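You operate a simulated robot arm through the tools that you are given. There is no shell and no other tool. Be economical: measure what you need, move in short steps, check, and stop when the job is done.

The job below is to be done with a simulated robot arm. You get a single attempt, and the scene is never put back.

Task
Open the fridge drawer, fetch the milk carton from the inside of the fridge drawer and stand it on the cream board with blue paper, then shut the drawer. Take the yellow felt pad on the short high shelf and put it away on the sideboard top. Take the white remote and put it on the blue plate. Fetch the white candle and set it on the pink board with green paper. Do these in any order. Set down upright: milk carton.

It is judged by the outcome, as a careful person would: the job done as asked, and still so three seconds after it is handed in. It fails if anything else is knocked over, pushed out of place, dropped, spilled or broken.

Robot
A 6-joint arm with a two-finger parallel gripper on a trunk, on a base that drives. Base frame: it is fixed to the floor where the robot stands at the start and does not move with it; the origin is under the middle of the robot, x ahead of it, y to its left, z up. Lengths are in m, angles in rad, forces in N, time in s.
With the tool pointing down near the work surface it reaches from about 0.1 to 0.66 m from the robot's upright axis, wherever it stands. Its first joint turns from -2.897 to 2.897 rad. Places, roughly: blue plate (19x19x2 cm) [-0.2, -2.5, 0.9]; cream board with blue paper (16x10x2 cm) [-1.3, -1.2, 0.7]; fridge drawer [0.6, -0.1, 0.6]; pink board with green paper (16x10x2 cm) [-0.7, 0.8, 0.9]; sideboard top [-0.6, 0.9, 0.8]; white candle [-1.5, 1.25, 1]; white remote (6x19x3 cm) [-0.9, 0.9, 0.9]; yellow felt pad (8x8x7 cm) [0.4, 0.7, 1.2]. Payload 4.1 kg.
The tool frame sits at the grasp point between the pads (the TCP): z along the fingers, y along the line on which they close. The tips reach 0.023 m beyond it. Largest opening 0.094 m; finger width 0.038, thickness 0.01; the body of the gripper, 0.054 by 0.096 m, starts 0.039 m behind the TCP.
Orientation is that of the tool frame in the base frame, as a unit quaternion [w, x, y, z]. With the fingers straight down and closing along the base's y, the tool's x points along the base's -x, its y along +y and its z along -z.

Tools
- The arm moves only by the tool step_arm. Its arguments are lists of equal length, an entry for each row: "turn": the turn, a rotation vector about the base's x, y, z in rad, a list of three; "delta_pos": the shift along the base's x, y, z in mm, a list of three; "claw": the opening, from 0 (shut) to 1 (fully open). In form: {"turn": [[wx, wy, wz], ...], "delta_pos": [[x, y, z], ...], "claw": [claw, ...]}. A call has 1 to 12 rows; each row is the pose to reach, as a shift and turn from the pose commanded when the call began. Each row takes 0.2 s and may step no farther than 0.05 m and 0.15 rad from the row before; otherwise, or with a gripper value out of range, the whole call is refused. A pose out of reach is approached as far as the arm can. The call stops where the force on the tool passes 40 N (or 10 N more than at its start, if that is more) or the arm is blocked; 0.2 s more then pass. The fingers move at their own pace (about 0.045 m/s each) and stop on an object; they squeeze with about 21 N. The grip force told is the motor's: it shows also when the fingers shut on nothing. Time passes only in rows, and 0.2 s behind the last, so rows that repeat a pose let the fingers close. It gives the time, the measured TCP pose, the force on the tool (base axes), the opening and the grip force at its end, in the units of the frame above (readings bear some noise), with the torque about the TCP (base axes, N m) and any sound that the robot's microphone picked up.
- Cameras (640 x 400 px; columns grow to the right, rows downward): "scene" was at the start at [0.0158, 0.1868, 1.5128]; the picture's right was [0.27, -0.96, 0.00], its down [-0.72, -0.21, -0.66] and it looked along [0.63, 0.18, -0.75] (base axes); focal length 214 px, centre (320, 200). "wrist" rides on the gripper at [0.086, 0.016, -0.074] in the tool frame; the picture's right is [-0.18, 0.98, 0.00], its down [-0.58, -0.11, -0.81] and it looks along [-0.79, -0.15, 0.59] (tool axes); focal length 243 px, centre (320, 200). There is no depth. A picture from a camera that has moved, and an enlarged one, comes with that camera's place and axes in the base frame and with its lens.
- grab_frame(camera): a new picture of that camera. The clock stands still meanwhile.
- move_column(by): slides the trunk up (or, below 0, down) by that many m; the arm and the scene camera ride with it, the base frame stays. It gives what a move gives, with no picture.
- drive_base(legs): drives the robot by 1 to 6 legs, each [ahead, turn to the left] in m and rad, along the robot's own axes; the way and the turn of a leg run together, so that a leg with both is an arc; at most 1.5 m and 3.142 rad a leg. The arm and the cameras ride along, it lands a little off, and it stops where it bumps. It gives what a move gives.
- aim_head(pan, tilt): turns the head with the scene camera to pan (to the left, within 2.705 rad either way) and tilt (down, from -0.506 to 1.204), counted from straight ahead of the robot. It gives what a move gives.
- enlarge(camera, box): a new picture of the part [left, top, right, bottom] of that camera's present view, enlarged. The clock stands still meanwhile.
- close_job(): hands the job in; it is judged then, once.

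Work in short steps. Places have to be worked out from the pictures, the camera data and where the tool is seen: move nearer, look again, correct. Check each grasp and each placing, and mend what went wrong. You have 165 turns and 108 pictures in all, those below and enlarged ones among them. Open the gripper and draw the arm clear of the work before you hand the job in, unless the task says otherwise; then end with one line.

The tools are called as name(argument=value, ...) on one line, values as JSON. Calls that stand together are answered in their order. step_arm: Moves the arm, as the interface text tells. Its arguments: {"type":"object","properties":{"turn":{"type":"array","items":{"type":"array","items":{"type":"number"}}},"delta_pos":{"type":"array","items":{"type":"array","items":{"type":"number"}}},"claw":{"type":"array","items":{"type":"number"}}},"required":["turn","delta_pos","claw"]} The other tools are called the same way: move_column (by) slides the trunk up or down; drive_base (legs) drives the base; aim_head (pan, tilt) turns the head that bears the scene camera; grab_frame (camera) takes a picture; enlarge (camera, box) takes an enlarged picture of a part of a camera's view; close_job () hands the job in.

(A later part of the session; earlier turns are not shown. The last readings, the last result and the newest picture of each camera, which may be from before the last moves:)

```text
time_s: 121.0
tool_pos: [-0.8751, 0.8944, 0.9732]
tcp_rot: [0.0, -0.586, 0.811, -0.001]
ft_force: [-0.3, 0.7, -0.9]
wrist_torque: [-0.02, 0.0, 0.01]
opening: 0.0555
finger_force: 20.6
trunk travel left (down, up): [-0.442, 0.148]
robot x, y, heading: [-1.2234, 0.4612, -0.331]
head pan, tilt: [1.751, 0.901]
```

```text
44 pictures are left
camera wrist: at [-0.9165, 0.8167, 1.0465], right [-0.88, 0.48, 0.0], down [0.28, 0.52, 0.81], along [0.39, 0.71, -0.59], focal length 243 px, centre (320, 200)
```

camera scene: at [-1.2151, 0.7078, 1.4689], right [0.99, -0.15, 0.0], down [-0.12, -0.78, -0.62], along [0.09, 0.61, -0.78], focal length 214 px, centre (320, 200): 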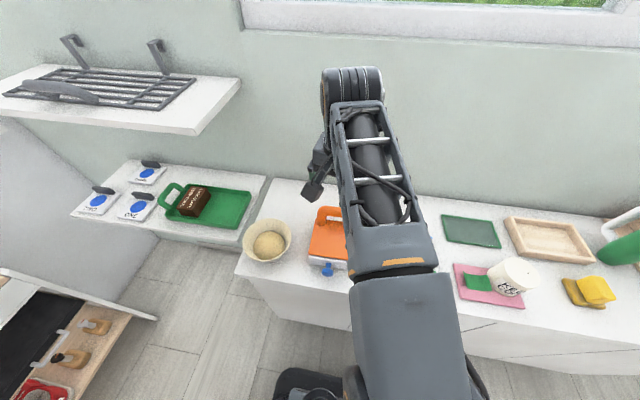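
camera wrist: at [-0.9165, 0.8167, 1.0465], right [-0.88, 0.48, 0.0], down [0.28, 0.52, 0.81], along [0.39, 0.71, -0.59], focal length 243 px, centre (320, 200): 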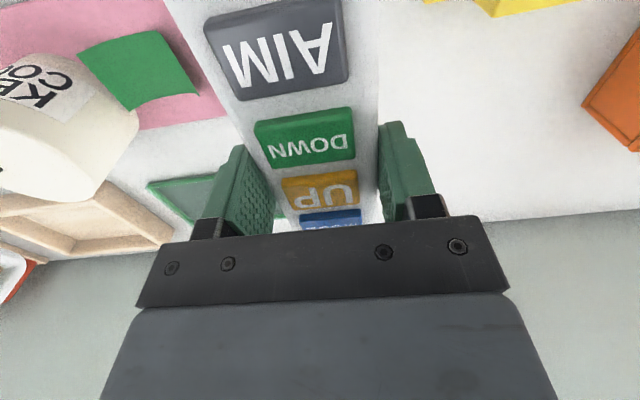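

Held. I raise the trunk, retract, and drive: along the sideboard, then turn right down the counter aisle toward the sink end.

move_column(by=0.14)

step_arm(turn=[[0, 0, 0], [0, 0, 0], [0, 0, 0], [0, 0, 0], [0, 0, 0], [0, 0, 0]], delta_pos=[[-4, -40, 0], [-8, -80, 0], [-12, -120, 0], [-16, -160, 0], [-20, -205, 0], [-22, -247, 0]], claw=[0, 0, 0, 0, 0, 0])

drive_base(legs=[[1.35, 0]])

drive_base(legs=[[0, -1.56]])

aim_head(pan=0.3, tilt=0.6)

grab_frame(camera="scene")

```text
time_s: 122.7
tool_pos: [-0.8742, 0.8942, 1.1131]
tcp_rot: [0.0, -0.586, 0.81, 0.0]
ft_force: [0.4, 0.2, -0.8]
wrist_torque: [-0.02, 0.03, -0.01]
opening: 0.0561
finger_force: 21.1
trunk travel left (down, up): [-0.582, 0.008]
robot x, y, heading: [-1.2232, 0.4564, -0.326]
head pan, tilt: [1.751, 0.901]
```

```text
time_s: 124.1
tool_pos: [-0.8974, 0.6477, 1.1122]
tcp_rot: [0.001, -0.585, 0.811, 0.0]
ft_force: [0.0, -0.5, -0.9]
wrist_torque: [-0.01, 0.02, 0.0]
opening: 0.0558
finger_force: 21.4
trunk travel left (down, up): [-0.582, 0.008]
robot x, y, heading: [-1.2231, 0.4575, -0.33]
head pan, tilt: [1.751, 0.901]
```

```text
time_s: 130.8
tool_pos: [0.3664, 0.2275, 1.1127]
tcp_rot: [0.0, -0.591, 0.807, 0.0]
ft_force: [0.0, 0.8, -1.7]
wrist_torque: [-0.03, 0.0, 0.01]
opening: 0.0559
finger_force: 20.9
trunk travel left (down, up): [-0.582, 0.008]
robot x, y, heading: [0.0456, 0.0347, -0.317]
head pan, tilt: [1.751, 0.901]
```

```text
time_s: 134.9
tool_pos: [0.244, -0.2871, 1.1126]
tcp_rot: [0.0, 0.142, 0.99, 0.0]
ft_force: [-1.5, 1.3, -1.4]
wrist_torque: [0.01, 0.01, -0.03]
opening: 0.0556
finger_force: 21.0
trunk travel left (down, up): [-0.582, 0.008]
robot x, y, heading: [0.0453, 0.0369, -1.862]
head pan, tilt: [1.751, 0.901]
```

```text
time_s: 136.5
tool_pos: [0.2432, -0.2872, 1.1126]
tcp_rot: [0.0, 0.142, 0.99, -0.001]
ft_force: [0.6, 0.7, -1.6]
wrist_torque: [0.02, 0.01, 0.0]
opening: 0.0557
finger_force: 20.9
trunk travel left (down, up): [-0.582, 0.008]
robot x, y, heading: [0.0392, 0.0337, -1.862]
head pan, tilt: [0.3, 0.6]
```

```text
43 pictures are left
camera scene: at [0.2193, -0.0472, 1.6337], right [-1.0, -0.01, 0.0], down [0.0, 0.57, -0.82], along [0.01, -0.82, -0.57], focal length 214 px, centre (320, 200)
```

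scene: 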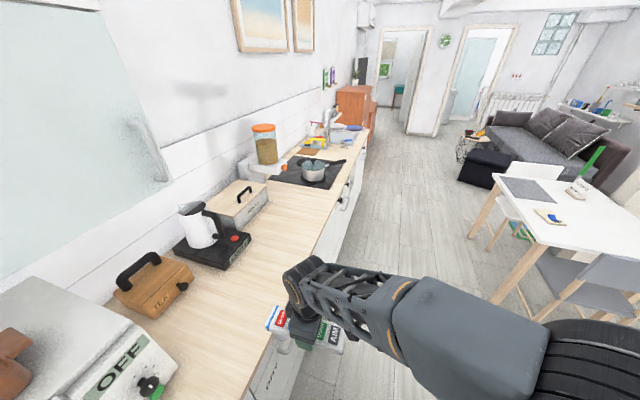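

The aisle is clear. I drive down it in two legs, then look.

drive_base(legs=[[1.4, 0], [0.8, -0.02]])

aim_head(pan=0.9, tilt=0.75)

grab_frame(camera="scene")

```text
time_s: 147.5
tool_pos: [-0.3653, -2.4282, 1.113]
tcp_rot: [0.0, 0.141, 0.99, -0.001]
ft_force: [-0.3, -0.8, -1.7]
wrist_torque: [0.02, 0.01, 0.01]
opening: 0.0557
finger_force: 21.1
trunk travel left (down, up): [-0.582, 0.008]
robot x, y, heading: [-0.5666, -2.1091, -1.864]
head pan, tilt: [0.3, 0.6]
```

```text
time_s: 148.5
tool_pos: [-0.3649, -2.4279, 1.1123]
tcp_rot: [0.0, 0.142, 0.99, 0.0]
ft_force: [-0.1, -0.4, -0.5]
wrist_torque: [-0.03, 0.02, -0.01]
opening: 0.0557
finger_force: 21.3
trunk travel left (down, up): [-0.582, 0.008]
robot x, y, heading: [-0.5691, -2.106, -1.865]
head pan, tilt: [0.901, 0.75]
```

```text
42 pictures are left
camera scene: at [-0.3422, -2.1678, 1.6208], right [-0.82, -0.57, 0.0], down [-0.39, 0.56, -0.73], along [0.42, -0.6, -0.68], focal length 214 px, centre (320, 200)
```

scene: 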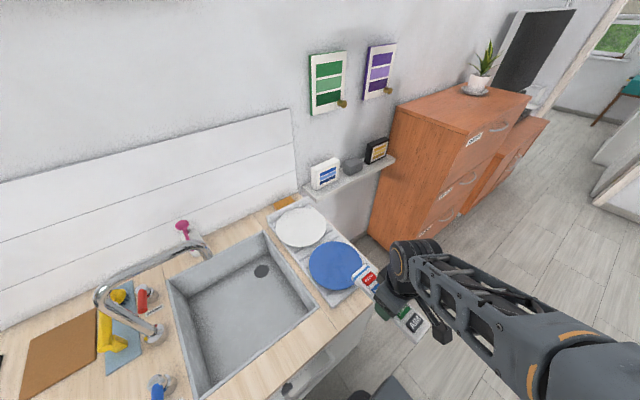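

Blue plate located at about (-0.158, -2.522), surface z≈0.92. I move the remote above it.

step_arm(turn=[[0, 0, 0], [0, 0, 0], [0, 0, 0], [0, 0, 0], [0, 0, 0], [0, 0, 0], [0, 0, 0]], delta_pos=[[32, -15, 0], [66, -30, 0], [100, -45, 0], [135, -60, -5], [170, -76, -10], [204, -92, -20], [204, -92, -50]], claw=[0, 0, 0, 0, 0, 0, 0])

grab_frame(camera="scene")

grab_frame(camera="wrist")

```text
time_s: 150.1
tool_pos: [-0.1601, -2.5198, 1.063]
tcp_rot: [0.0, 0.142, 0.99, -0.001]
ft_force: [-1.1, -0.4, -0.8]
wrist_torque: [-0.01, 0.02, 0.03]
opening: 0.0559
finger_force: 21.0
trunk travel left (down, up): [-0.582, 0.008]
robot x, y, heading: [-0.5675, -2.1074, -1.865]
head pan, tilt: [0.901, 0.75]
```

```text
41 pictures are left
camera scene: at [-0.3418, -2.168, 1.6208], right [-0.82, -0.57, 0.0], down [-0.39, 0.56, -0.73], along [0.42, -0.6, -0.68], focal length 214 px, centre (320, 200)
```

scene: 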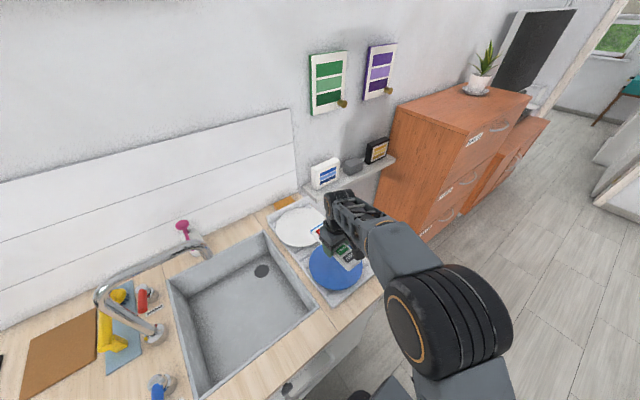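

```text
40 pictures are left
camera wrist: at [-0.2377, -2.4807, 1.1359], right [0.45, 0.89, 0.0], down [0.53, -0.27, 0.81], along [0.72, -0.37, -0.59], focal length 243 px, centre (320, 200)
```

wrist: 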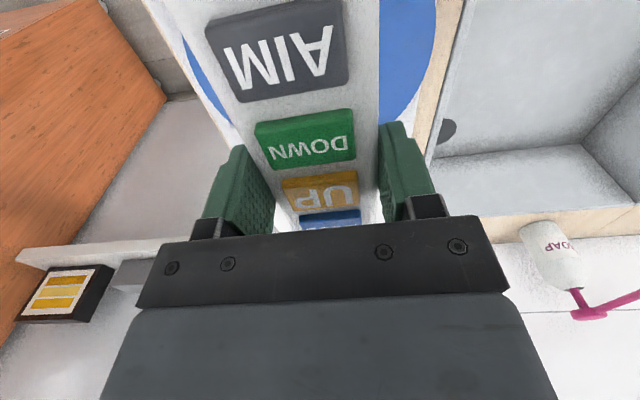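

The wrist view puts the plate centre near (-0.152, -2.532). I shift slightly and descend close to contact.

step_arm(turn=[[0, 0, 0], [0, 0, 0], [0, 0, 0], [0, 0, 0]], delta_pos=[[5, -10, -25], [5, -10, -50], [5, -10, -70], [5, -10, -85]], claw=[0, 0, 0, 0])

grab_frame(camera="wrist")

enlarge(camera="scene", box=[260, 190, 420, 290])

```text
time_s: 151.1
tool_pos: [-0.1555, -2.5302, 0.9773]
tcp_rot: [0.0, 0.142, 0.99, -0.001]
ft_force: [-0.9, -0.4, -1.9]
wrist_torque: [0.03, 0.0, 0.01]
opening: 0.0558
finger_force: 20.9
trunk travel left (down, up): [-0.582, 0.008]
robot x, y, heading: [-0.5689, -2.1055, -1.859]
head pan, tilt: [0.901, 0.75]
```

```text
39 pictures are left
camera wrist: at [-0.2334, -2.4911, 1.0506], right [0.45, 0.89, 0.0], down [0.53, -0.27, 0.81], along [0.72, -0.37, -0.59], focal length 243 px, centre (320, 200)
```

wrist: 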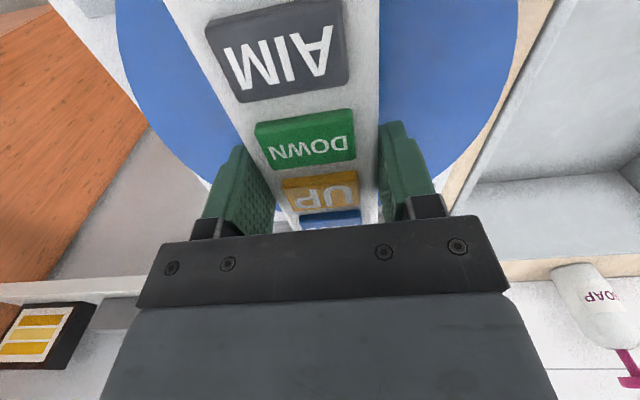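

```text
4.00 times, centred on (340, 240) of scene
camera zoom: at [-0.3418, -2.168, 1.6208], right [-0.82, -0.57, 0.0], down [-0.39, 0.56, -0.73], along [0.42, -0.6, -0.68], focal length 858 px, centre (240, 40)
```

zoom: 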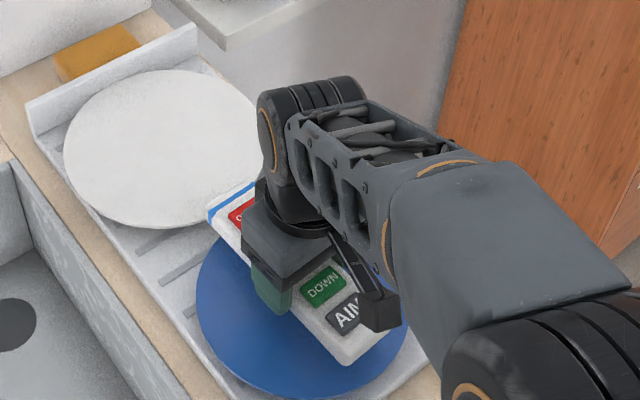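

Plate centre refined to (-0.157, -2.531), rim z≈0.935; the remote sits ~1.5 cm forward in the grip. I correct by (-15, +4) mm and descend to contact.

step_arm(turn=[[0, 0, 0], [0, 0, 0], [0, 0, 0], [0, 0, 0], [0, 0, 0]], delta_pos=[[-15, 4, 0], [-15, 4, -4], [-15, 4, -8], [-15, 4, -12], [-15, 4, -15]], claw=[0, 0, 0, 0, 0])

```text
time_s: 152.3
tool_pos: [-0.1714, -2.5253, 0.9627]
tcp_rot: [-0.001, 0.142, 0.99, -0.001]
ft_force: [-0.3, 0.2, -1.6]
wrist_torque: [-0.01, -0.01, 0.0]
opening: 0.0558
finger_force: 20.5
trunk travel left (down, up): [-0.582, 0.008]
robot x, y, heading: [-0.5682, -2.1078, -1.863]
head pan, tilt: [0.901, 0.75]
```

No contact yet; continuing in small steps.

step_arm(turn=[[0, 0, 0], [0, 0, 0], [0, 0, 0], [0, 0, 0]], delta_pos=[[0, 0, -4], [0, 0, -8], [0, 0, -11], [0, 0, -14]], claw=[0, 0, 0, 0])

```text
time_s: 153.3
tool_pos: [-0.169, -2.5278, 0.9558]
tcp_rot: [0.005, 0.141, 0.99, -0.004]
ft_force: [-1.8, 2.6, 16.9]
wrist_torque: [0.77, 0.58, 0.06]
opening: 0.0559
finger_force: 20.9
trunk travel left (down, up): [-0.582, 0.008]
robot x, y, heading: [-0.5658, -2.1074, -1.861]
head pan, tilt: [0.901, 0.75]
stopped in row 4: the force on the tool passed its limit (the readings are from after the stop); the commanded pose is now the measured one
```

Contact. I ease, open, and rise.

step_arm(turn=[[0, 0, 0], [0, 0, 0], [0, 0, 0], [0, 0, 0], [0, 0, 0], [0, 0, 0], [0, 0, 0]], delta_pos=[[0, 0, 1], [0, 0, 1], [0, 0, 1], [0, 0, 1], [0, 0, 25], [0, 0, 60], [0, 0, 105]], claw=[0.75, 1, 1, 1, 1, 1, 1])

grab_frame(camera="wrist")

enlarge(camera="scene", box=[260, 190, 420, 290])

```text
time_s: 154.9
tool_pos: [-0.1686, -2.5298, 1.0572]
tcp_rot: [0.003, 0.142, 0.99, -0.002]
ft_force: [-0.1, -1.0, 0.6]
wrist_torque: [-0.04, -0.02, 0.0]
opening: 0.0939
finger_force: 0.1
trunk travel left (down, up): [-0.582, 0.008]
robot x, y, heading: [-0.5676, -2.1097, -1.865]
head pan, tilt: [0.901, 0.75]
```

```text
37 pictures are left
camera wrist: at [-0.2473, -2.491, 1.1302], right [0.45, 0.89, 0.0], down [0.52, -0.26, 0.81], along [0.72, -0.37, -0.59], focal length 243 px, centre (320, 200)
```

wrist: 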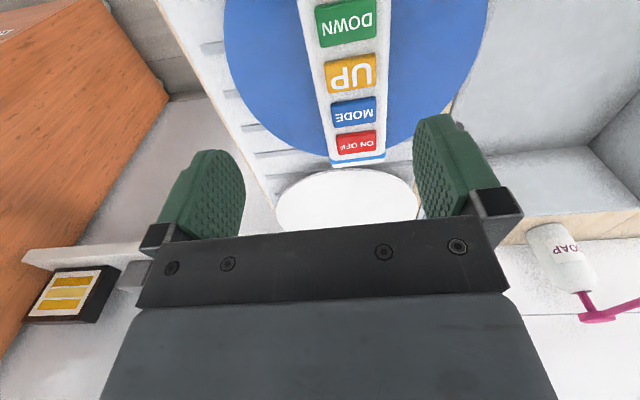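

```text
4.00 times, centred on (340, 240) of scene
camera zoom: at [-0.3425, -2.1673, 1.6208], right [-0.82, -0.57, 0.0], down [-0.39, 0.56, -0.73], along [0.42, -0.6, -0.68], focal length 858 px, centre (240, 40)
```

zoom: 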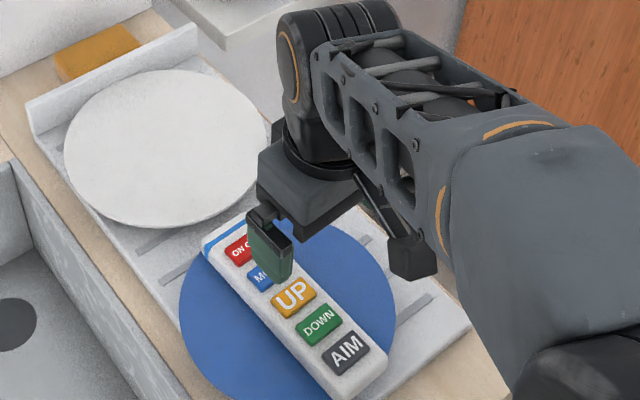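

The remote rests on the blue plate. I retract the arm and drive back up the aisle to the fridge, then face the counter.

step_arm(turn=[[0, 0, 0], [0, 0, 0], [0, 0, 0], [0, 0, 0], [0, 0, 0], [0, 0, 0]], delta_pos=[[-30, 13, 30], [-65, 28, 55], [-100, 45, 55], [-135, 60, 55], [-170, 75, 55], [-200, 90, 55]], claw=[1, 1, 1, 1, 1, 1])

drive_base(legs=[[-1.3, 0], [-0.95, 0]])

drive_base(legs=[[0, 1.54], [-0.2, 0]])

aim_head(pan=-0.2, tilt=0.85)

grab_frame(camera="scene")

```text
time_s: 156.3
tool_pos: [-0.3681, -2.4352, 1.1159]
tcp_rot: [0.004, 0.142, 0.99, -0.004]
ft_force: [0.5, -0.1, -1.0]
wrist_torque: [0.02, -0.01, 0.02]
opening: 0.0942
finger_force: 0.0
trunk travel left (down, up): [-0.582, 0.008]
robot x, y, heading: [-0.568, -2.1062, -1.861]
head pan, tilt: [0.901, 0.75]
```

```text
time_s: 167.4
tool_pos: [0.3246, -0.2922, 1.115]
tcp_rot: [0.003, 0.158, 0.987, -0.003]
ft_force: [0.8, -0.3, 0.4]
wrist_torque: [-0.03, 0.0, 0.01]
opening: 0.0941
finger_force: 0.1
trunk travel left (down, up): [-0.582, 0.008]
robot x, y, heading: [0.1386, 0.0437, -1.903]
head pan, tilt: [0.901, 0.75]
```

```text
time_s: 172.8
tool_pos: [0.2895, 0.2923, 1.1148]
tcp_rot: [0.004, -0.571, 0.821, 0.0]
ft_force: [-1.2, 0.6, 0.0]
wrist_torque: [0.04, -0.02, -0.04]
opening: 0.094
finger_force: 0.0
trunk travel left (down, up): [-0.582, 0.008]
robot x, y, heading: [-0.0529, 0.1166, -0.362]
head pan, tilt: [0.901, 0.75]
```

```text
time_s: 174.1
tool_pos: [0.2904, 0.2911, 1.115]
tcp_rot: [0.004, -0.571, 0.821, 0.001]
ft_force: [0.1, 0.0, 0.2]
wrist_torque: [0.01, 0.0, 0.03]
opening: 0.094
finger_force: 0.1
trunk travel left (down, up): [-0.582, 0.008]
robot x, y, heading: [-0.0539, 0.1156, -0.365]
head pan, tilt: [-0.201, 0.85]
```

```text
35 pictures are left
camera scene: at [0.0175, 0.2494, 1.6128], right [-0.54, -0.84, 0.0], down [-0.63, 0.4, -0.66], along [0.56, -0.35, -0.75], focal length 214 px, centre (320, 200)
```

scene: 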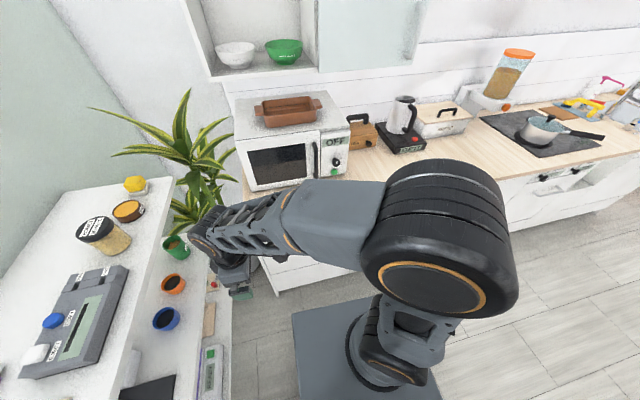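

The arm hides the fridge front. I back off a little, lower the trunk, and turn the tool horizontal (pointing at the drawer, fingers closing vertically), using the wrist camera to see the handle.

drive_base(legs=[[-0.15, 0.04]])

move_column(by=-0.3)

step_arm(turn=[[-0.046, -0.123, 0], [-0.091, -0.246, 0], [-0.137, -0.369, 0], [-0.182, -0.491, 0], [-0.228, -0.614, 0], [-0.273, -0.737, 0], [-0.319, -0.86, 0], [-0.365, -0.983, 0], [-0.41, -1.105, 0], [-0.456, -1.228, 0], [-0.501, -1.35, 0], [-0.547, -1.473, 0]], delta_pos=[[10, -15, 0], [20, -30, 0], [30, -45, 0], [40, -60, 0], [50, -75, 0], [60, -90, 0], [70, -105, 0], [80, -120, 0], [90, -140, 0], [100, -160, 0], [100, -180, 0], [100, -200, 0]], claw=[1, 1, 1, 1, 1, 1, 1, 1, 1, 1, 1, 1])

grab_frame(camera="wrist")

grab_frame(camera="scene")

```text
time_s: 175.5
tool_pos: [0.1405, 0.3568, 1.1163]
tcp_rot: [0.005, -0.587, 0.81, 0.0]
ft_force: [0.1, 0.4, -0.7]
wrist_torque: [0.0, -0.02, 0.02]
opening: 0.0941
finger_force: 0.1
trunk travel left (down, up): [-0.582, 0.008]
robot x, y, heading: [-0.1921, 0.1664, -0.33]
head pan, tilt: [-0.201, 0.85]
```

```text
time_s: 178.5
tool_pos: [0.1415, 0.3567, 0.8157]
tcp_rot: [0.003, -0.587, 0.81, 0.001]
ft_force: [0.1, -0.7, 0.3]
wrist_torque: [0.0, -0.02, 0.01]
opening: 0.0939
finger_force: 0.0
trunk travel left (down, up): [-0.282, 0.308]
robot x, y, heading: [-0.2014, 0.1635, -0.326]
head pan, tilt: [-0.201, 0.85]
```

```text
time_s: 181.1
tool_pos: [0.2686, 0.1664, 0.8117]
tcp_rot: [-0.397, 0.416, -0.569, 0.588]
ft_force: [-0.4, 0.1, 0.3]
wrist_torque: [0.04, 0.01, 0.0]
opening: 0.0938
finger_force: 0.2
out of reach, approached as far as the arm can: row 9, 10, 11, 12
trunk travel left (down, up): [-0.282, 0.308]
robot x, y, heading: [-0.1971, 0.1721, -0.324]
head pan, tilt: [-0.201, 0.85]
```

```text
34 pictures are left
camera wrist: at [0.17, 0.1095, 0.7983], right [0.06, 0.13, -0.99], down [-0.56, 0.82, 0.08], along [0.83, 0.55, 0.12], focal length 243 px, centre (320, 200)
```

wrist: 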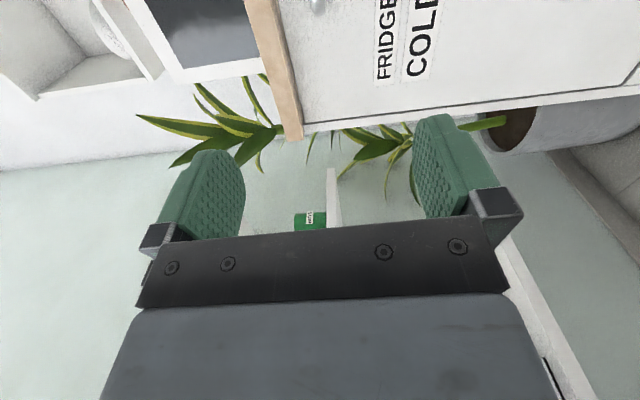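

```text
33 pictures are left
camera scene: at [-0.1303, 0.3032, 1.3129], right [-0.5, -0.87, 0.0], down [-0.65, 0.38, -0.66], along [0.57, -0.33, -0.75], focal length 214 px, centre (320, 200)
```

scene: 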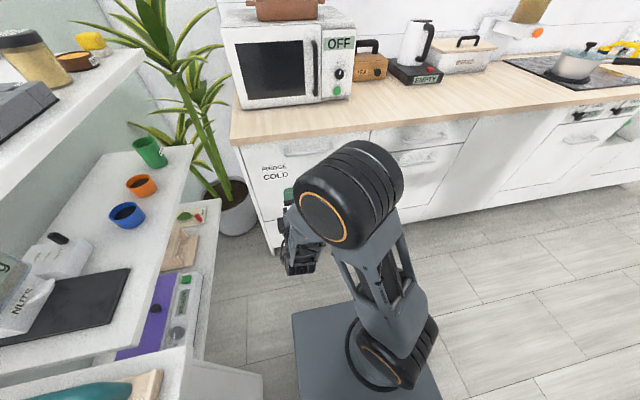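

Now the fridge front is visible: counter corner solves to (0.525, 0.244, 0.945), so the drawer handle is at about X_room 0.42, z≈0.86. I zoom in on the handle.

enlarge(camera="scene", box=[220, 110, 380, 210])

```text
4.00 times, centred on (300, 160) of scene
camera zoom: at [-0.1303, 0.3032, 1.3129], right [-0.5, -0.87, 0.0], down [-0.65, 0.38, -0.66], along [0.57, -0.33, -0.75], focal length 858 px, centre (400, 360)
```

zoom: 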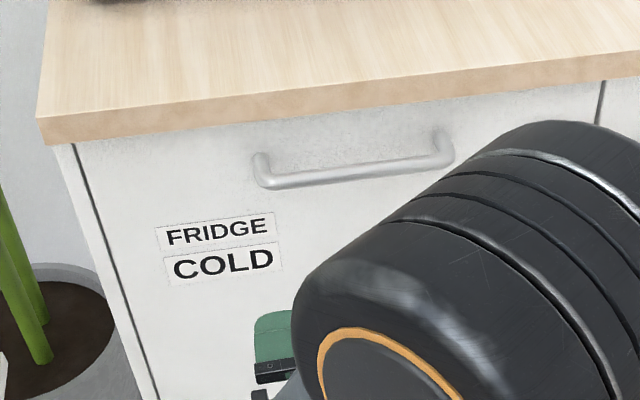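

The bar's centre is about (0.42, 0.03), z≈0.865, ~16 cm long. I go to a pre-grasp 9 cm in front of it with a half opening.

step_arm(turn=[[0, 0, 0.005], [0, 0, 0.01], [0, 0, 0.015], [0, 0, 0.02]], delta_pos=[[16, -28, 14], [33, -56, 27], [50, -84, 40], [66, -111, 53]], claw=[0.7, 0.65, 0.65, 0.65])

grab_frame(camera="wrist")

enlarge(camera="scene", box=[220, 110, 380, 210])

```text
time_s: 182.1
tool_pos: [0.3374, 0.063, 0.8651]
tcp_rot: [-0.399, 0.422, -0.566, 0.585]
ft_force: [0.2, -0.9, 0.2]
wrist_torque: [0.01, 0.0, -0.02]
opening: 0.0613
finger_force: 0.1
out of reach, approached as far as the arm can: row 4
trunk travel left (down, up): [-0.282, 0.308]
robot x, y, heading: [-0.1946, 0.169, -0.32]
head pan, tilt: [-0.201, 0.85]
```

```text
31 pictures are left
camera wrist: at [0.2392, 0.0044, 0.8516], right [0.05, 0.13, -0.99], down [-0.57, 0.82, 0.08], along [0.82, 0.56, 0.12], focal length 243 px, centre (320, 200)
```

wrist: 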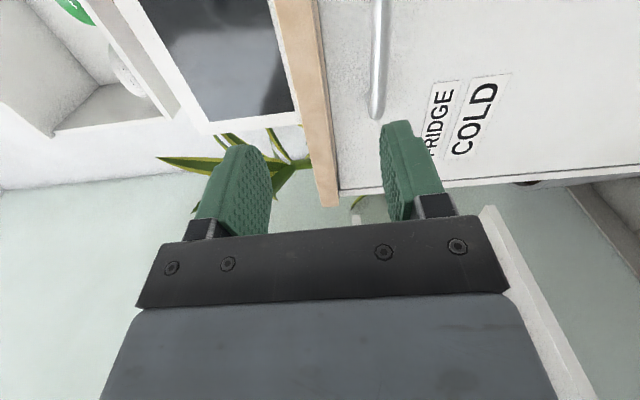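

```text
4.00 times, centred on (300, 160) of scene
camera zoom: at [-0.1301, 0.3033, 1.3128], right [-0.5, -0.87, 0.0], down [-0.65, 0.38, -0.66], along [0.57, -0.33, -0.75], focal length 858 px, centre (400, 360)
```

zoom: 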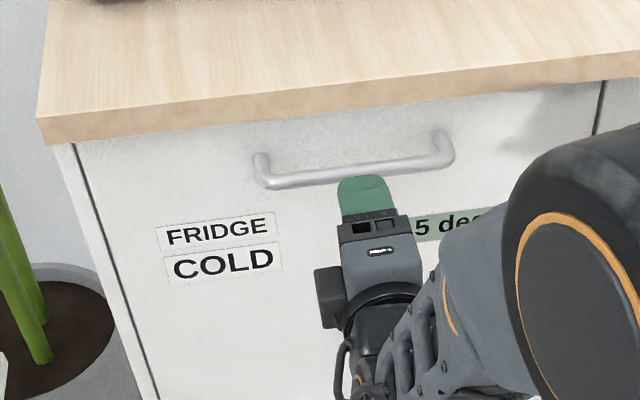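

Combining both cameras: bar z≈0.82, X_room≈0.43–0.45. I lower by 44 mm and roll the base forward 8 cm, then look.

move_column(by=-0.044)

drive_base(legs=[[0.08, 0]])

grab_frame(camera="wrist")

enlarge(camera="scene", box=[240, 100, 400, 200])

```text
time_s: 183.0
tool_pos: [0.3378, 0.0635, 0.8208]
tcp_rot: [-0.399, 0.42, -0.567, 0.585]
ft_force: [0.5, -0.5, -0.6]
wrist_torque: [-0.04, -0.04, -0.01]
opening: 0.0611
finger_force: 0.0
trunk travel left (down, up): [-0.238, 0.352]
robot x, y, heading: [-0.1921, 0.1676, -0.324]
head pan, tilt: [-0.201, 0.85]
```

```text
time_s: 184.0
tool_pos: [0.4133, 0.0384, 0.8219]
tcp_rot: [-0.399, 0.42, -0.567, 0.585]
ft_force: [0.1, 0.2, -0.5]
wrist_torque: [-0.03, 0.01, 0.02]
opening: 0.0609
finger_force: 0.0
trunk travel left (down, up): [-0.238, 0.352]
robot x, y, heading: [-0.1234, 0.14, -0.325]
head pan, tilt: [-0.201, 0.85]
```

```text
29 pictures are left
camera wrist: at [0.3147, -0.0208, 0.8075], right [0.05, 0.14, -0.99], down [-0.57, 0.82, 0.08], along [0.82, 0.56, 0.12], focal length 243 px, centre (320, 200)
```

wrist: 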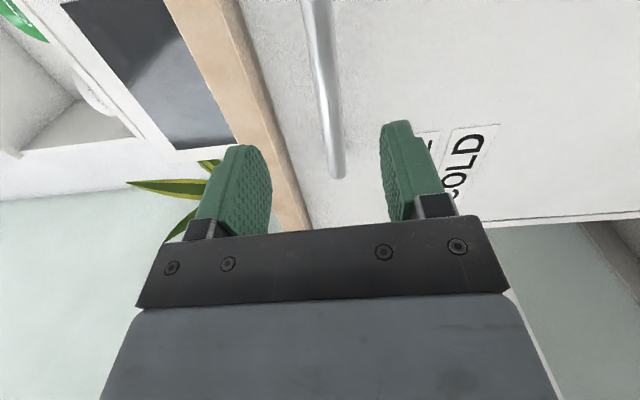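

```text
4.00 times, centred on (320, 150) of scene
camera zoom: at [-0.0545, 0.2776, 1.2688], right [-0.5, -0.87, 0.0], down [-0.65, 0.38, -0.66], along [0.57, -0.33, -0.75], focal length 858 px, centre (320, 400)
```

zoom: 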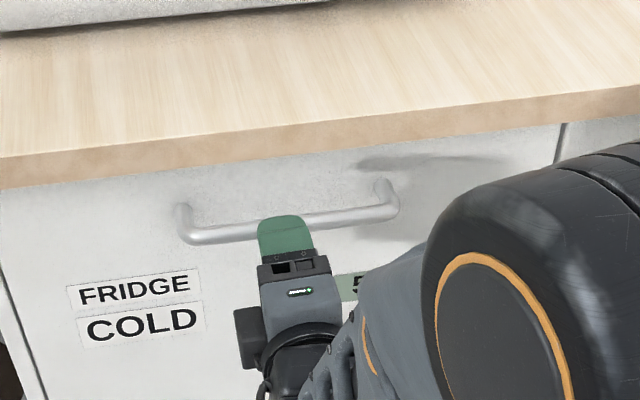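

The bar lies level between the fingers, still ~7.5 cm ahead (X≈0.456, z≈0.817). I roll forward 6 cm and check.

drive_base(legs=[[0.06, 0]])

grab_frame(camera="wrist")

```text
time_s: 185.0
tool_pos: [0.4699, 0.0194, 0.8218]
tcp_rot: [-0.399, 0.421, -0.566, 0.585]
ft_force: [-0.5, 0.2, -0.6]
wrist_torque: [0.03, -0.02, 0.02]
opening: 0.0607
finger_force: 0.0
trunk travel left (down, up): [-0.238, 0.352]
robot x, y, heading: [-0.0595, 0.1201, -0.328]
head pan, tilt: [-0.201, 0.85]
```

```text
27 pictures are left
camera wrist: at [0.3718, -0.0399, 0.8074], right [0.05, 0.14, -0.99], down [-0.57, 0.82, 0.08], along [0.82, 0.56, 0.12], focal length 243 px, centre (320, 200)
```

wrist: 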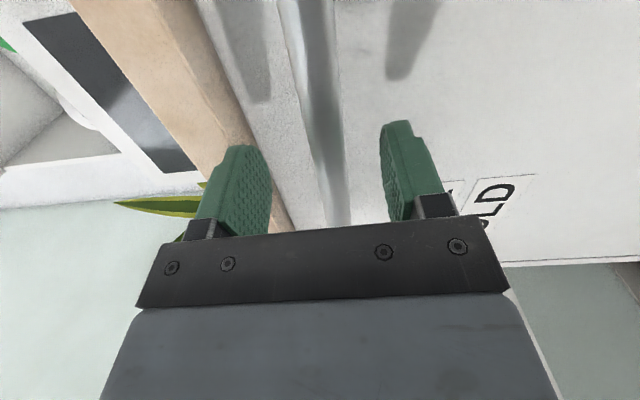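

Nearly there; advance 13 mm with the arm and close on the bar.

step_arm(turn=[[0, 0, 0], [0, 0, 0], [0, 0, 0], [0, 0, 0], [0, 0, 0], [0, 0, 0]], delta_pos=[[6, -2, 0], [12, -4, 0], [12, -4, 0], [12, -4, 0], [12, -4, 0], [12, -4, 0]], claw=[0.65, 0.65, 0, 0, 0, 0])

```text
time_s: 186.4
tool_pos: [0.4822, 0.0153, 0.8152]
tcp_rot: [-0.395, 0.423, -0.572, 0.581]
ft_force: [-2.3, 0.4, -33.9]
wrist_torque: [1.51, -0.67, 0.25]
opening: 0.017
finger_force: 44.7
trunk travel left (down, up): [-0.238, 0.352]
robot x, y, heading: [-0.0586, 0.1217, -0.332]
head pan, tilt: [-0.201, 0.85]
```

The bar is gripped (17 mm); the bar is a few mm lower than my TCP, so I relieve the vertical force and then pull by reversing the base.

step_arm(turn=[[0, 0, 0], [0, 0, 0]], delta_pos=[[0, 0, -3], [0, 0, -6]], claw=[0, 0])

drive_base(legs=[[-0.1, 0]])

grab_frame(camera="scene")

```text
time_s: 187.0
tool_pos: [0.4818, 0.0153, 0.8161]
tcp_rot: [-0.398, 0.419, -0.568, 0.586]
ft_force: [-6.7, -1.5, -14.0]
wrist_torque: [1.65, -0.54, 0.1]
opening: 0.0171
finger_force: 44.3
trunk travel left (down, up): [-0.238, 0.352]
robot x, y, heading: [-0.0617, 0.1229, -0.323]
head pan, tilt: [-0.201, 0.85]
```

```text
time_s: 188.2
tool_pos: [0.389, 0.0469, 0.8159]
tcp_rot: [-0.398, 0.417, -0.569, 0.587]
ft_force: [1.0, -6.1, 0.0]
wrist_torque: [1.62, -0.56, 0.47]
opening: 0.017
finger_force: 45.3
trunk travel left (down, up): [-0.238, 0.352]
robot x, y, heading: [-0.1587, 0.1524, -0.33]
head pan, tilt: [-0.201, 0.85]
```

```text
26 pictures are left
camera scene: at [-0.0917, 0.2893, 1.269], right [-0.5, -0.86, 0.0], down [-0.65, 0.38, -0.66], along [0.57, -0.33, -0.75], focal length 214 px, centre (320, 200)
```

scene: 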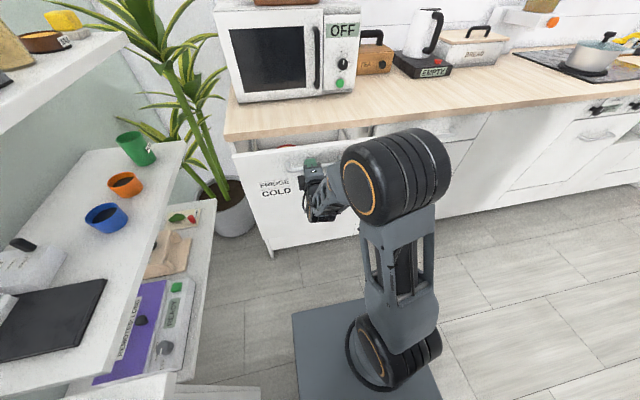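

The drawer is opening. I keep reversing.

drive_base(legs=[[-0.22, 0]])

grab_frame(camera="scene")

```text
time_s: 189.8
tool_pos: [0.1784, 0.1144, 0.8156]
tcp_rot: [-0.397, 0.416, -0.57, 0.587]
ft_force: [-2.5, -12.3, 0.6]
wrist_torque: [1.66, -0.5, -0.04]
opening: 0.0172
finger_force: 45.6
trunk travel left (down, up): [-0.238, 0.352]
robot x, y, heading: [-0.3625, 0.2196, -0.322]
head pan, tilt: [-0.201, 0.85]
```

```text
25 pictures are left
camera scene: at [-0.2996, 0.3591, 1.269], right [-0.51, -0.86, 0.0], down [-0.65, 0.38, -0.66], along [0.57, -0.33, -0.75], focal length 214 px, centre (320, 200)
```

scene: 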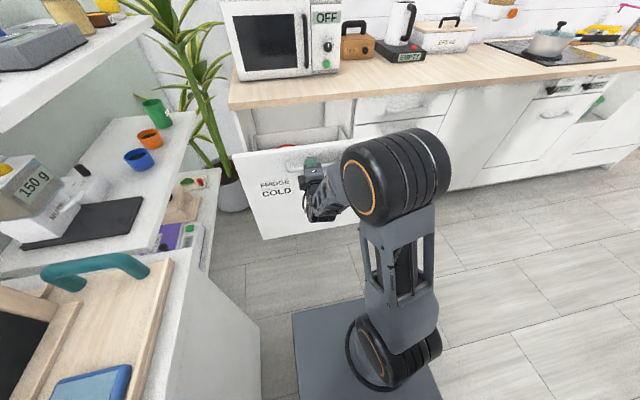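

Opened ~0.32 m. I zoom in on the drawer's inside.

enlarge(camera="scene", box=[230, 90, 370, 178])

```text
4.55 times, centred on (300, 134) of scene
camera zoom: at [-0.2996, 0.3591, 1.269], right [-0.51, -0.86, 0.0], down [-0.65, 0.38, -0.66], along [0.57, -0.33, -0.75], focal length 975 px, centre (411, 500)
```

zoom: 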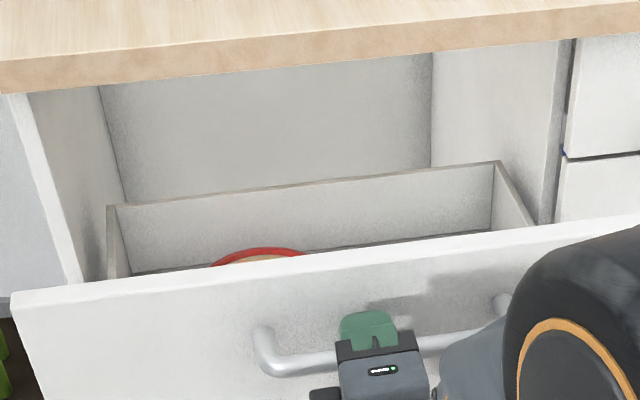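

The drawer is fully out with a deep box; contents hidden. I release the bar, back off, and raise the trunk to look in from above.

step_arm(turn=[[0, 0, 0], [0, 0, 0], [0, 0, 0], [0, 0, 0]], delta_pos=[[0, 0, 0], [0, 0, 0], [0, 0, 0], [0, 0, 0]], claw=[0.65, 0.65, 0.65, 0.65])

drive_base(legs=[[-0.1, 0]])

move_column(by=0.35)

step_arm(turn=[[0.043, 0.128, 0], [0.085, 0.256, 0], [0.128, 0.384, 0], [0.171, 0.512, 0], [0.213, 0.64, 0], [0.256, 0.768, 0], [0.299, 0.896, 0], [0.341, 1.024, 0], [0.384, 1.152, 0], [0.427, 1.28, 0], [0.469, 1.39, 0], [0.51, 1.49, 0]], delta_pos=[[0, 0, 0], [0, 0, 0], [0, 0, 0], [0, 0, 0], [0, 0, 0], [0, 0, 0], [0, 0, 0], [0, 0, 0], [0, 0, 0], [0, 0, 0], [0, 0, 0], [0, 0, 0]], claw=[1, 1, 1, 1, 1, 1, 1, 1, 1, 1, 1, 1])

grab_frame(camera="scene")

```text
time_s: 190.8
tool_pos: [0.1801, 0.1152, 0.8161]
tcp_rot: [-0.397, 0.417, -0.569, 0.587]
ft_force: [-0.1, 0.3, 0.7]
wrist_torque: [-0.01, 0.03, 0.03]
opening: 0.0613
finger_force: 0.1
trunk travel left (down, up): [-0.238, 0.352]
robot x, y, heading: [-0.3665, 0.2214, -0.328]
head pan, tilt: [-0.201, 0.85]
```

```text
time_s: 192.0
tool_pos: [0.085, 0.1475, 0.816]
tcp_rot: [-0.397, 0.417, -0.569, 0.588]
ft_force: [-0.1, -0.5, 0.2]
wrist_torque: [-0.01, 0.01, -0.03]
opening: 0.0611
finger_force: 0.1
trunk travel left (down, up): [-0.238, 0.352]
robot x, y, heading: [-0.4591, 0.2558, -0.327]
head pan, tilt: [-0.201, 0.85]
```

```text
time_s: 195.4
tool_pos: [0.0828, 0.1474, 1.1665]
tcp_rot: [-0.397, 0.416, -0.569, 0.588]
ft_force: [0.6, -0.3, -0.3]
wrist_torque: [0.0, 0.01, 0.02]
opening: 0.061
finger_force: 0.0
trunk travel left (down, up): [-0.588, 0.002]
robot x, y, heading: [-0.4583, 0.2588, -0.331]
head pan, tilt: [-0.201, 0.85]
```

```text
time_s: 198.0
tool_pos: [0.0835, 0.1473, 1.1658]
tcp_rot: [-0.007, -0.597, 0.802, -0.004]
ft_force: [-0.6, -0.4, 0.2]
wrist_torque: [-0.01, 0.01, -0.01]
opening: 0.0942
finger_force: 0.0
out of reach, approached as far as the arm can: row 6
trunk travel left (down, up): [-0.588, 0.002]
robot x, y, heading: [-0.4611, 0.2534, -0.33]
head pan, tilt: [-0.201, 0.85]
```

```text
23 pictures are left
camera scene: at [-0.3949, 0.3932, 1.6188], right [-0.51, -0.86, 0.0], down [-0.65, 0.38, -0.66], along [0.57, -0.33, -0.75], focal length 214 px, centre (320, 200)
```

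scene: 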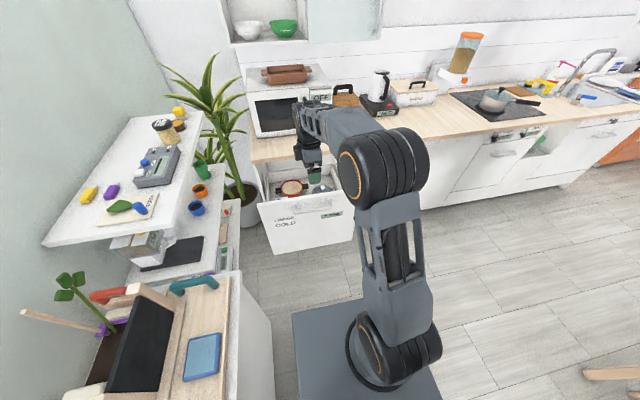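

Tool vertical. I roll forward 0.22 m so the hand is above the drawer, then look with the wrist camera.

drive_base(legs=[[0.22, 0]])

grab_frame(camera="wrist")

enlarge(camera="scene", box=[220, 90, 380, 190])

```text
time_s: 199.7
tool_pos: [0.2941, 0.0767, 1.1665]
tcp_rot: [-0.005, -0.598, 0.802, -0.004]
ft_force: [-0.2, 0.8, 0.1]
wrist_torque: [0.03, 0.01, 0.0]
opening: 0.0939
finger_force: 0.1
trunk travel left (down, up): [-0.588, 0.002]
robot x, y, heading: [-0.2482, 0.1863, -0.325]
head pan, tilt: [-0.201, 0.85]
```

```text
22 pictures are left
camera wrist: at [0.2552, -0.0017, 1.2408], right [-0.89, 0.46, 0.0], down [0.27, 0.54, 0.8], along [0.37, 0.71, -0.6], focal length 243 px, centre (320, 200)
```

wrist: 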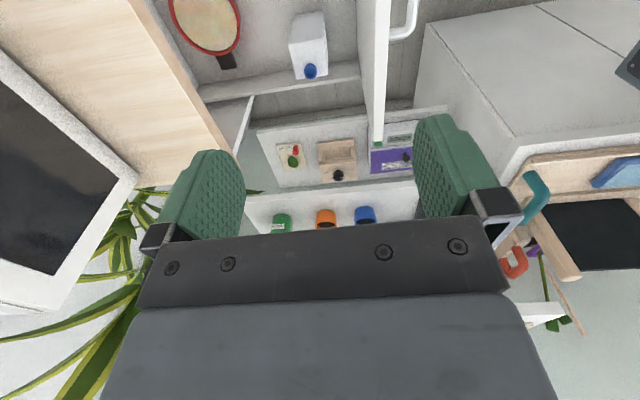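

```text
4.00 times, centred on (300, 140) of scene
camera zoom: at [-0.1838, 0.3211, 1.6188], right [-0.5, -0.86, 0.0], down [-0.65, 0.38, -0.66], along [0.57, -0.33, -0.75], focal length 858 px, centre (400, 440)
```

zoom: 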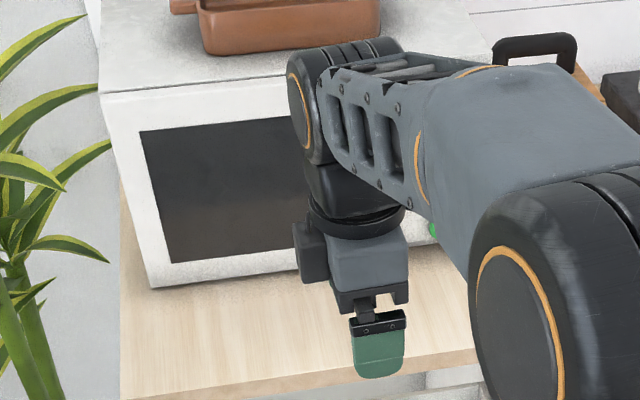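

The wrist view shows the red-rimmed pan and a white carton with a blue cap standing in the drawer, at roughly X_room 0.29. I move the camera back (−Y) and lower for a better view.

step_arm(turn=[[0, 0, -0.01], [0, 0, -0.02], [0, 0, -0.03], [0, 0, -0.03]], delta_pos=[[-10, -30, -25], [-20, -60, -50], [-30, -90, -75], [-38, -114, -100]], claw=[1, 1, 1, 1])

grab_frame(camera="wrist")

```text
time_s: 200.7
tool_pos: [0.2568, -0.0381, 1.0661]
tcp_rot: [-0.006, -0.585, 0.811, -0.004]
ft_force: [0.5, 0.0, 0.0]
wrist_torque: [-0.02, -0.01, -0.01]
opening: 0.094
finger_force: 0.0
trunk travel left (down, up): [-0.588, 0.002]
robot x, y, heading: [-0.2491, 0.1853, -0.329]
head pan, tilt: [-0.201, 0.85]
```

```text
20 pictures are left
camera wrist: at [0.2157, -0.1151, 1.1401], right [-0.88, 0.48, 0.0], down [0.29, 0.53, 0.8], along [0.39, 0.7, -0.6], focal length 243 px, centre (320, 200)
```

wrist: 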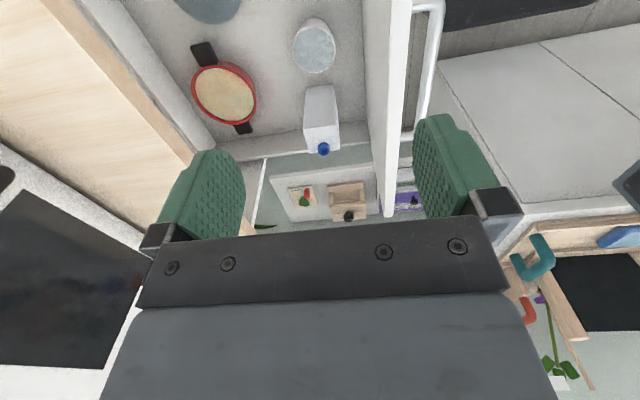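

Triangulated: carton at about (0.374, 0.182), top z≈0.76, standing on the drawer floor z≈0.565, with free space both sides. I roll 6 cm nearer and go above it.

drive_base(legs=[[0.06, 0]])

step_arm(turn=[[0, 0, 0], [0, 0, 0], [0, 0, 0], [0, 0, 0], [0, 0, 0], [0, 0, 0]], delta_pos=[[10, 40, 0], [20, 80, 0], [30, 120, 0], [40, 160, 0], [50, 200, 0], [60, 236, -20]], claw=[1, 1, 1, 1, 1, 1])

grab_frame(camera="wrist")

```text
time_s: 201.7
tool_pos: [0.314, -0.0572, 1.0654]
tcp_rot: [-0.007, -0.586, 0.81, -0.004]
ft_force: [1.0, -0.2, -0.1]
wrist_torque: [0.02, 0.02, 0.0]
opening: 0.0941
finger_force: 0.1
trunk travel left (down, up): [-0.588, 0.002]
robot x, y, heading: [-0.1962, 0.1673, -0.331]
head pan, tilt: [-0.201, 0.85]
```

```text
time_s: 203.1
tool_pos: [0.3757, 0.1817, 1.0484]
tcp_rot: [-0.006, -0.586, 0.81, -0.005]
ft_force: [0.3, 0.4, -0.1]
wrist_torque: [0.01, 0.03, 0.03]
opening: 0.0938
finger_force: 0.0
trunk travel left (down, up): [-0.588, 0.002]
robot x, y, heading: [-0.1911, 0.1665, -0.331]
head pan, tilt: [-0.201, 0.85]
```

```text
19 pictures are left
camera wrist: at [0.333, 0.1052, 1.1227], right [-0.88, 0.48, 0.0], down [0.29, 0.53, 0.8], along [0.39, 0.7, -0.6], focal length 243 px, centre (320, 200)
```

wrist: 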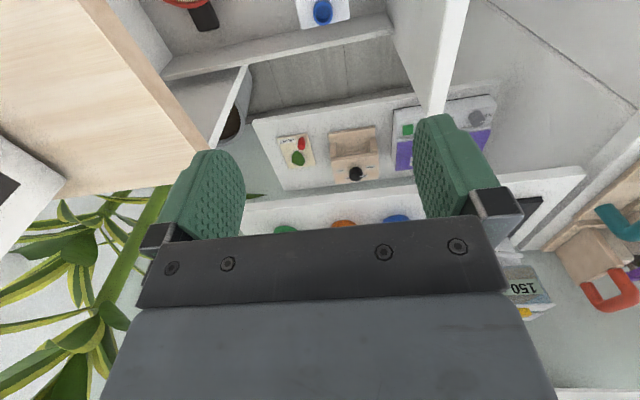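

Consistent. I descend to z≈0.86 (tips still above the cap) and check.

step_arm(turn=[[0, 0, 0], [0, 0, 0], [0, 0, 0], [0, 0, 0], [0, 0, 0]], delta_pos=[[0, 1, -40], [1, 2, -80], [1, 3, -120], [1, 4, -155], [1, 4, -188]], claw=[1, 1, 1, 1, 1])

grab_frame(camera="wrist")

```text
time_s: 204.3
tool_pos: [0.3748, 0.1846, 0.8571]
tcp_rot: [-0.006, -0.585, 0.811, -0.006]
ft_force: [1.2, 0.2, -0.7]
wrist_torque: [-0.02, 0.02, 0.0]
opening: 0.094
finger_force: 0.1
trunk travel left (down, up): [-0.588, 0.002]
robot x, y, heading: [-0.1955, 0.1641, -0.327]
head pan, tilt: [-0.201, 0.85]
```

```text
18 pictures are left
camera wrist: at [0.3337, 0.108, 0.9327], right [-0.88, 0.48, 0.0], down [0.29, 0.53, 0.8], along [0.39, 0.7, -0.6], focal length 243 px, centre (320, 200)
```

wrist: 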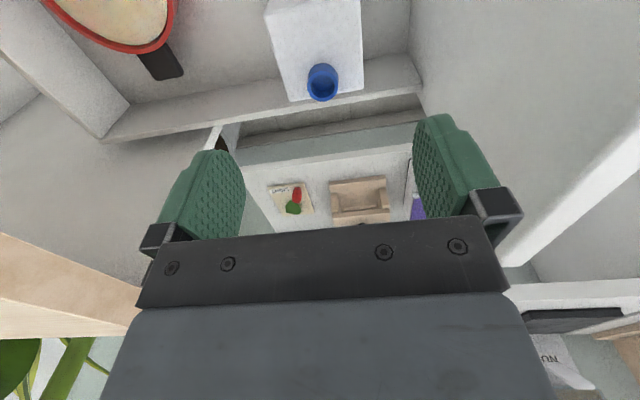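

Carton centre ≈(0.378, 0.182), top z≈0.725, ~7 cm wide, square to the tool. I descend to z≈0.715 and close.

step_arm(turn=[[0, 0, 0], [0, 0, 0], [0, 0, 0], [0, 0, 0], [0, 0, 0], [0, 0, 0], [0, 0, 0], [0, 0, 0], [0, 0, 0]], delta_pos=[[3, -2, -40], [3, -2, -80], [3, -2, -115], [3, -2, -142], [3, -2, -142], [3, -2, -142], [3, -2, -142], [3, -2, -142], [3, -2, -142]], claw=[1, 1, 1, 1, 1, 0, 0, 0, 0])

grab_frame(camera="wrist")

```text
time_s: 206.3
tool_pos: [0.3774, 0.1816, 0.7144]
tcp_rot: [-0.007, -0.586, 0.81, -0.004]
ft_force: [-0.8, 0.1, -0.5]
wrist_torque: [-0.1, 0.08, -0.02]
opening: 0.0698
finger_force: 21.3
trunk travel left (down, up): [-0.588, 0.002]
robot x, y, heading: [-0.1922, 0.1597, -0.325]
head pan, tilt: [-0.201, 0.85]
```

```text
17 pictures are left
camera wrist: at [0.336, 0.105, 0.7901], right [-0.88, 0.48, 0.0], down [0.29, 0.53, 0.8], along [0.39, 0.7, -0.6], focal length 243 px, centre (320, 200)
```

wrist: 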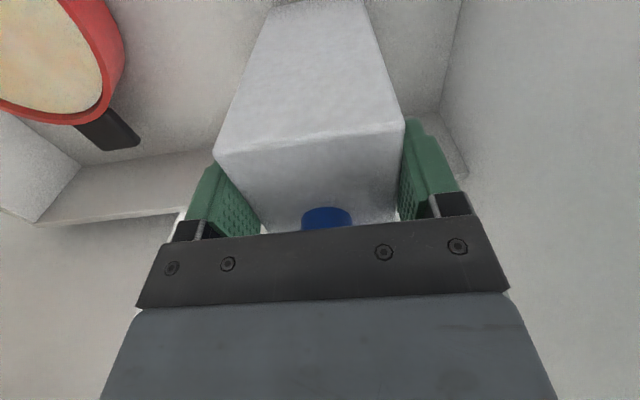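

Gripped (70 mm). Lifting straight up slowly first.

step_arm(turn=[[0, 0, 0], [0, 0, 0], [0, 0, 0], [0, 0, 0], [0, 0, 0], [0, 0, 0], [0, 0, 0], [0, 0, 0], [0, 0, 0], [0, 0, 0], [0, 0, 0], [0, 0, 0]], delta_pos=[[0, 0, 6], [0, 0, 14], [0, 0, 26], [0, 0, 44], [0, 0, 64], [0, 0, 88], [0, 0, 114], [0, 0, 140], [0, 0, 168], [0, 0, 196], [0, 0, 224], [0, 0, 250]], claw=[0, 0, 0, 0, 0, 0, 0, 0, 0, 0, 0, 0])

step_arm(turn=[[0, 0, 0], [0, 0, 0], [0, 0, 0], [0, 0, 0], [0, 0, 0]], delta_pos=[[0, 0, 26], [0, 0, 52], [0, 0, 80], [0, 0, 108], [0, 0, 135]], claw=[0, 0, 0, 0, 0])

grab_frame(camera="scene")

```text
time_s: 208.9
tool_pos: [0.3786, 0.1817, 0.966]
tcp_rot: [-0.006, -0.585, 0.811, -0.005]
ft_force: [-0.2, 0.7, -5.4]
wrist_torque: [-0.01, 0.0, 0.0]
opening: 0.0697
finger_force: 21.0
trunk travel left (down, up): [-0.588, 0.002]
robot x, y, heading: [-0.1911, 0.1652, -0.33]
head pan, tilt: [-0.201, 0.85]
```

```text
time_s: 210.1
tool_pos: [0.3785, 0.1826, 1.1006]
tcp_rot: [-0.007, -0.586, 0.81, -0.004]
ft_force: [0.8, 0.3, -6.2]
wrist_torque: [0.05, 0.04, -0.02]
opening: 0.0699
finger_force: 21.6
trunk travel left (down, up): [-0.588, 0.002]
robot x, y, heading: [-0.1905, 0.1697, -0.331]
head pan, tilt: [-0.201, 0.85]
```

```text
16 pictures are left
camera scene: at [-0.1277, 0.3022, 1.6188], right [-0.5, -0.86, 0.0], down [-0.65, 0.38, -0.66], along [0.57, -0.33, -0.75], focal length 214 px, centre (320, 200)
```

scene: 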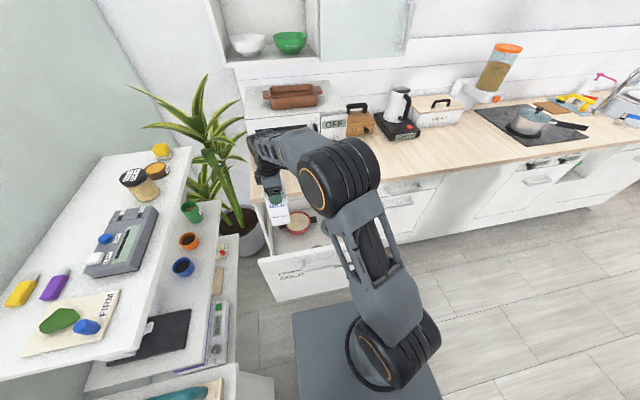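

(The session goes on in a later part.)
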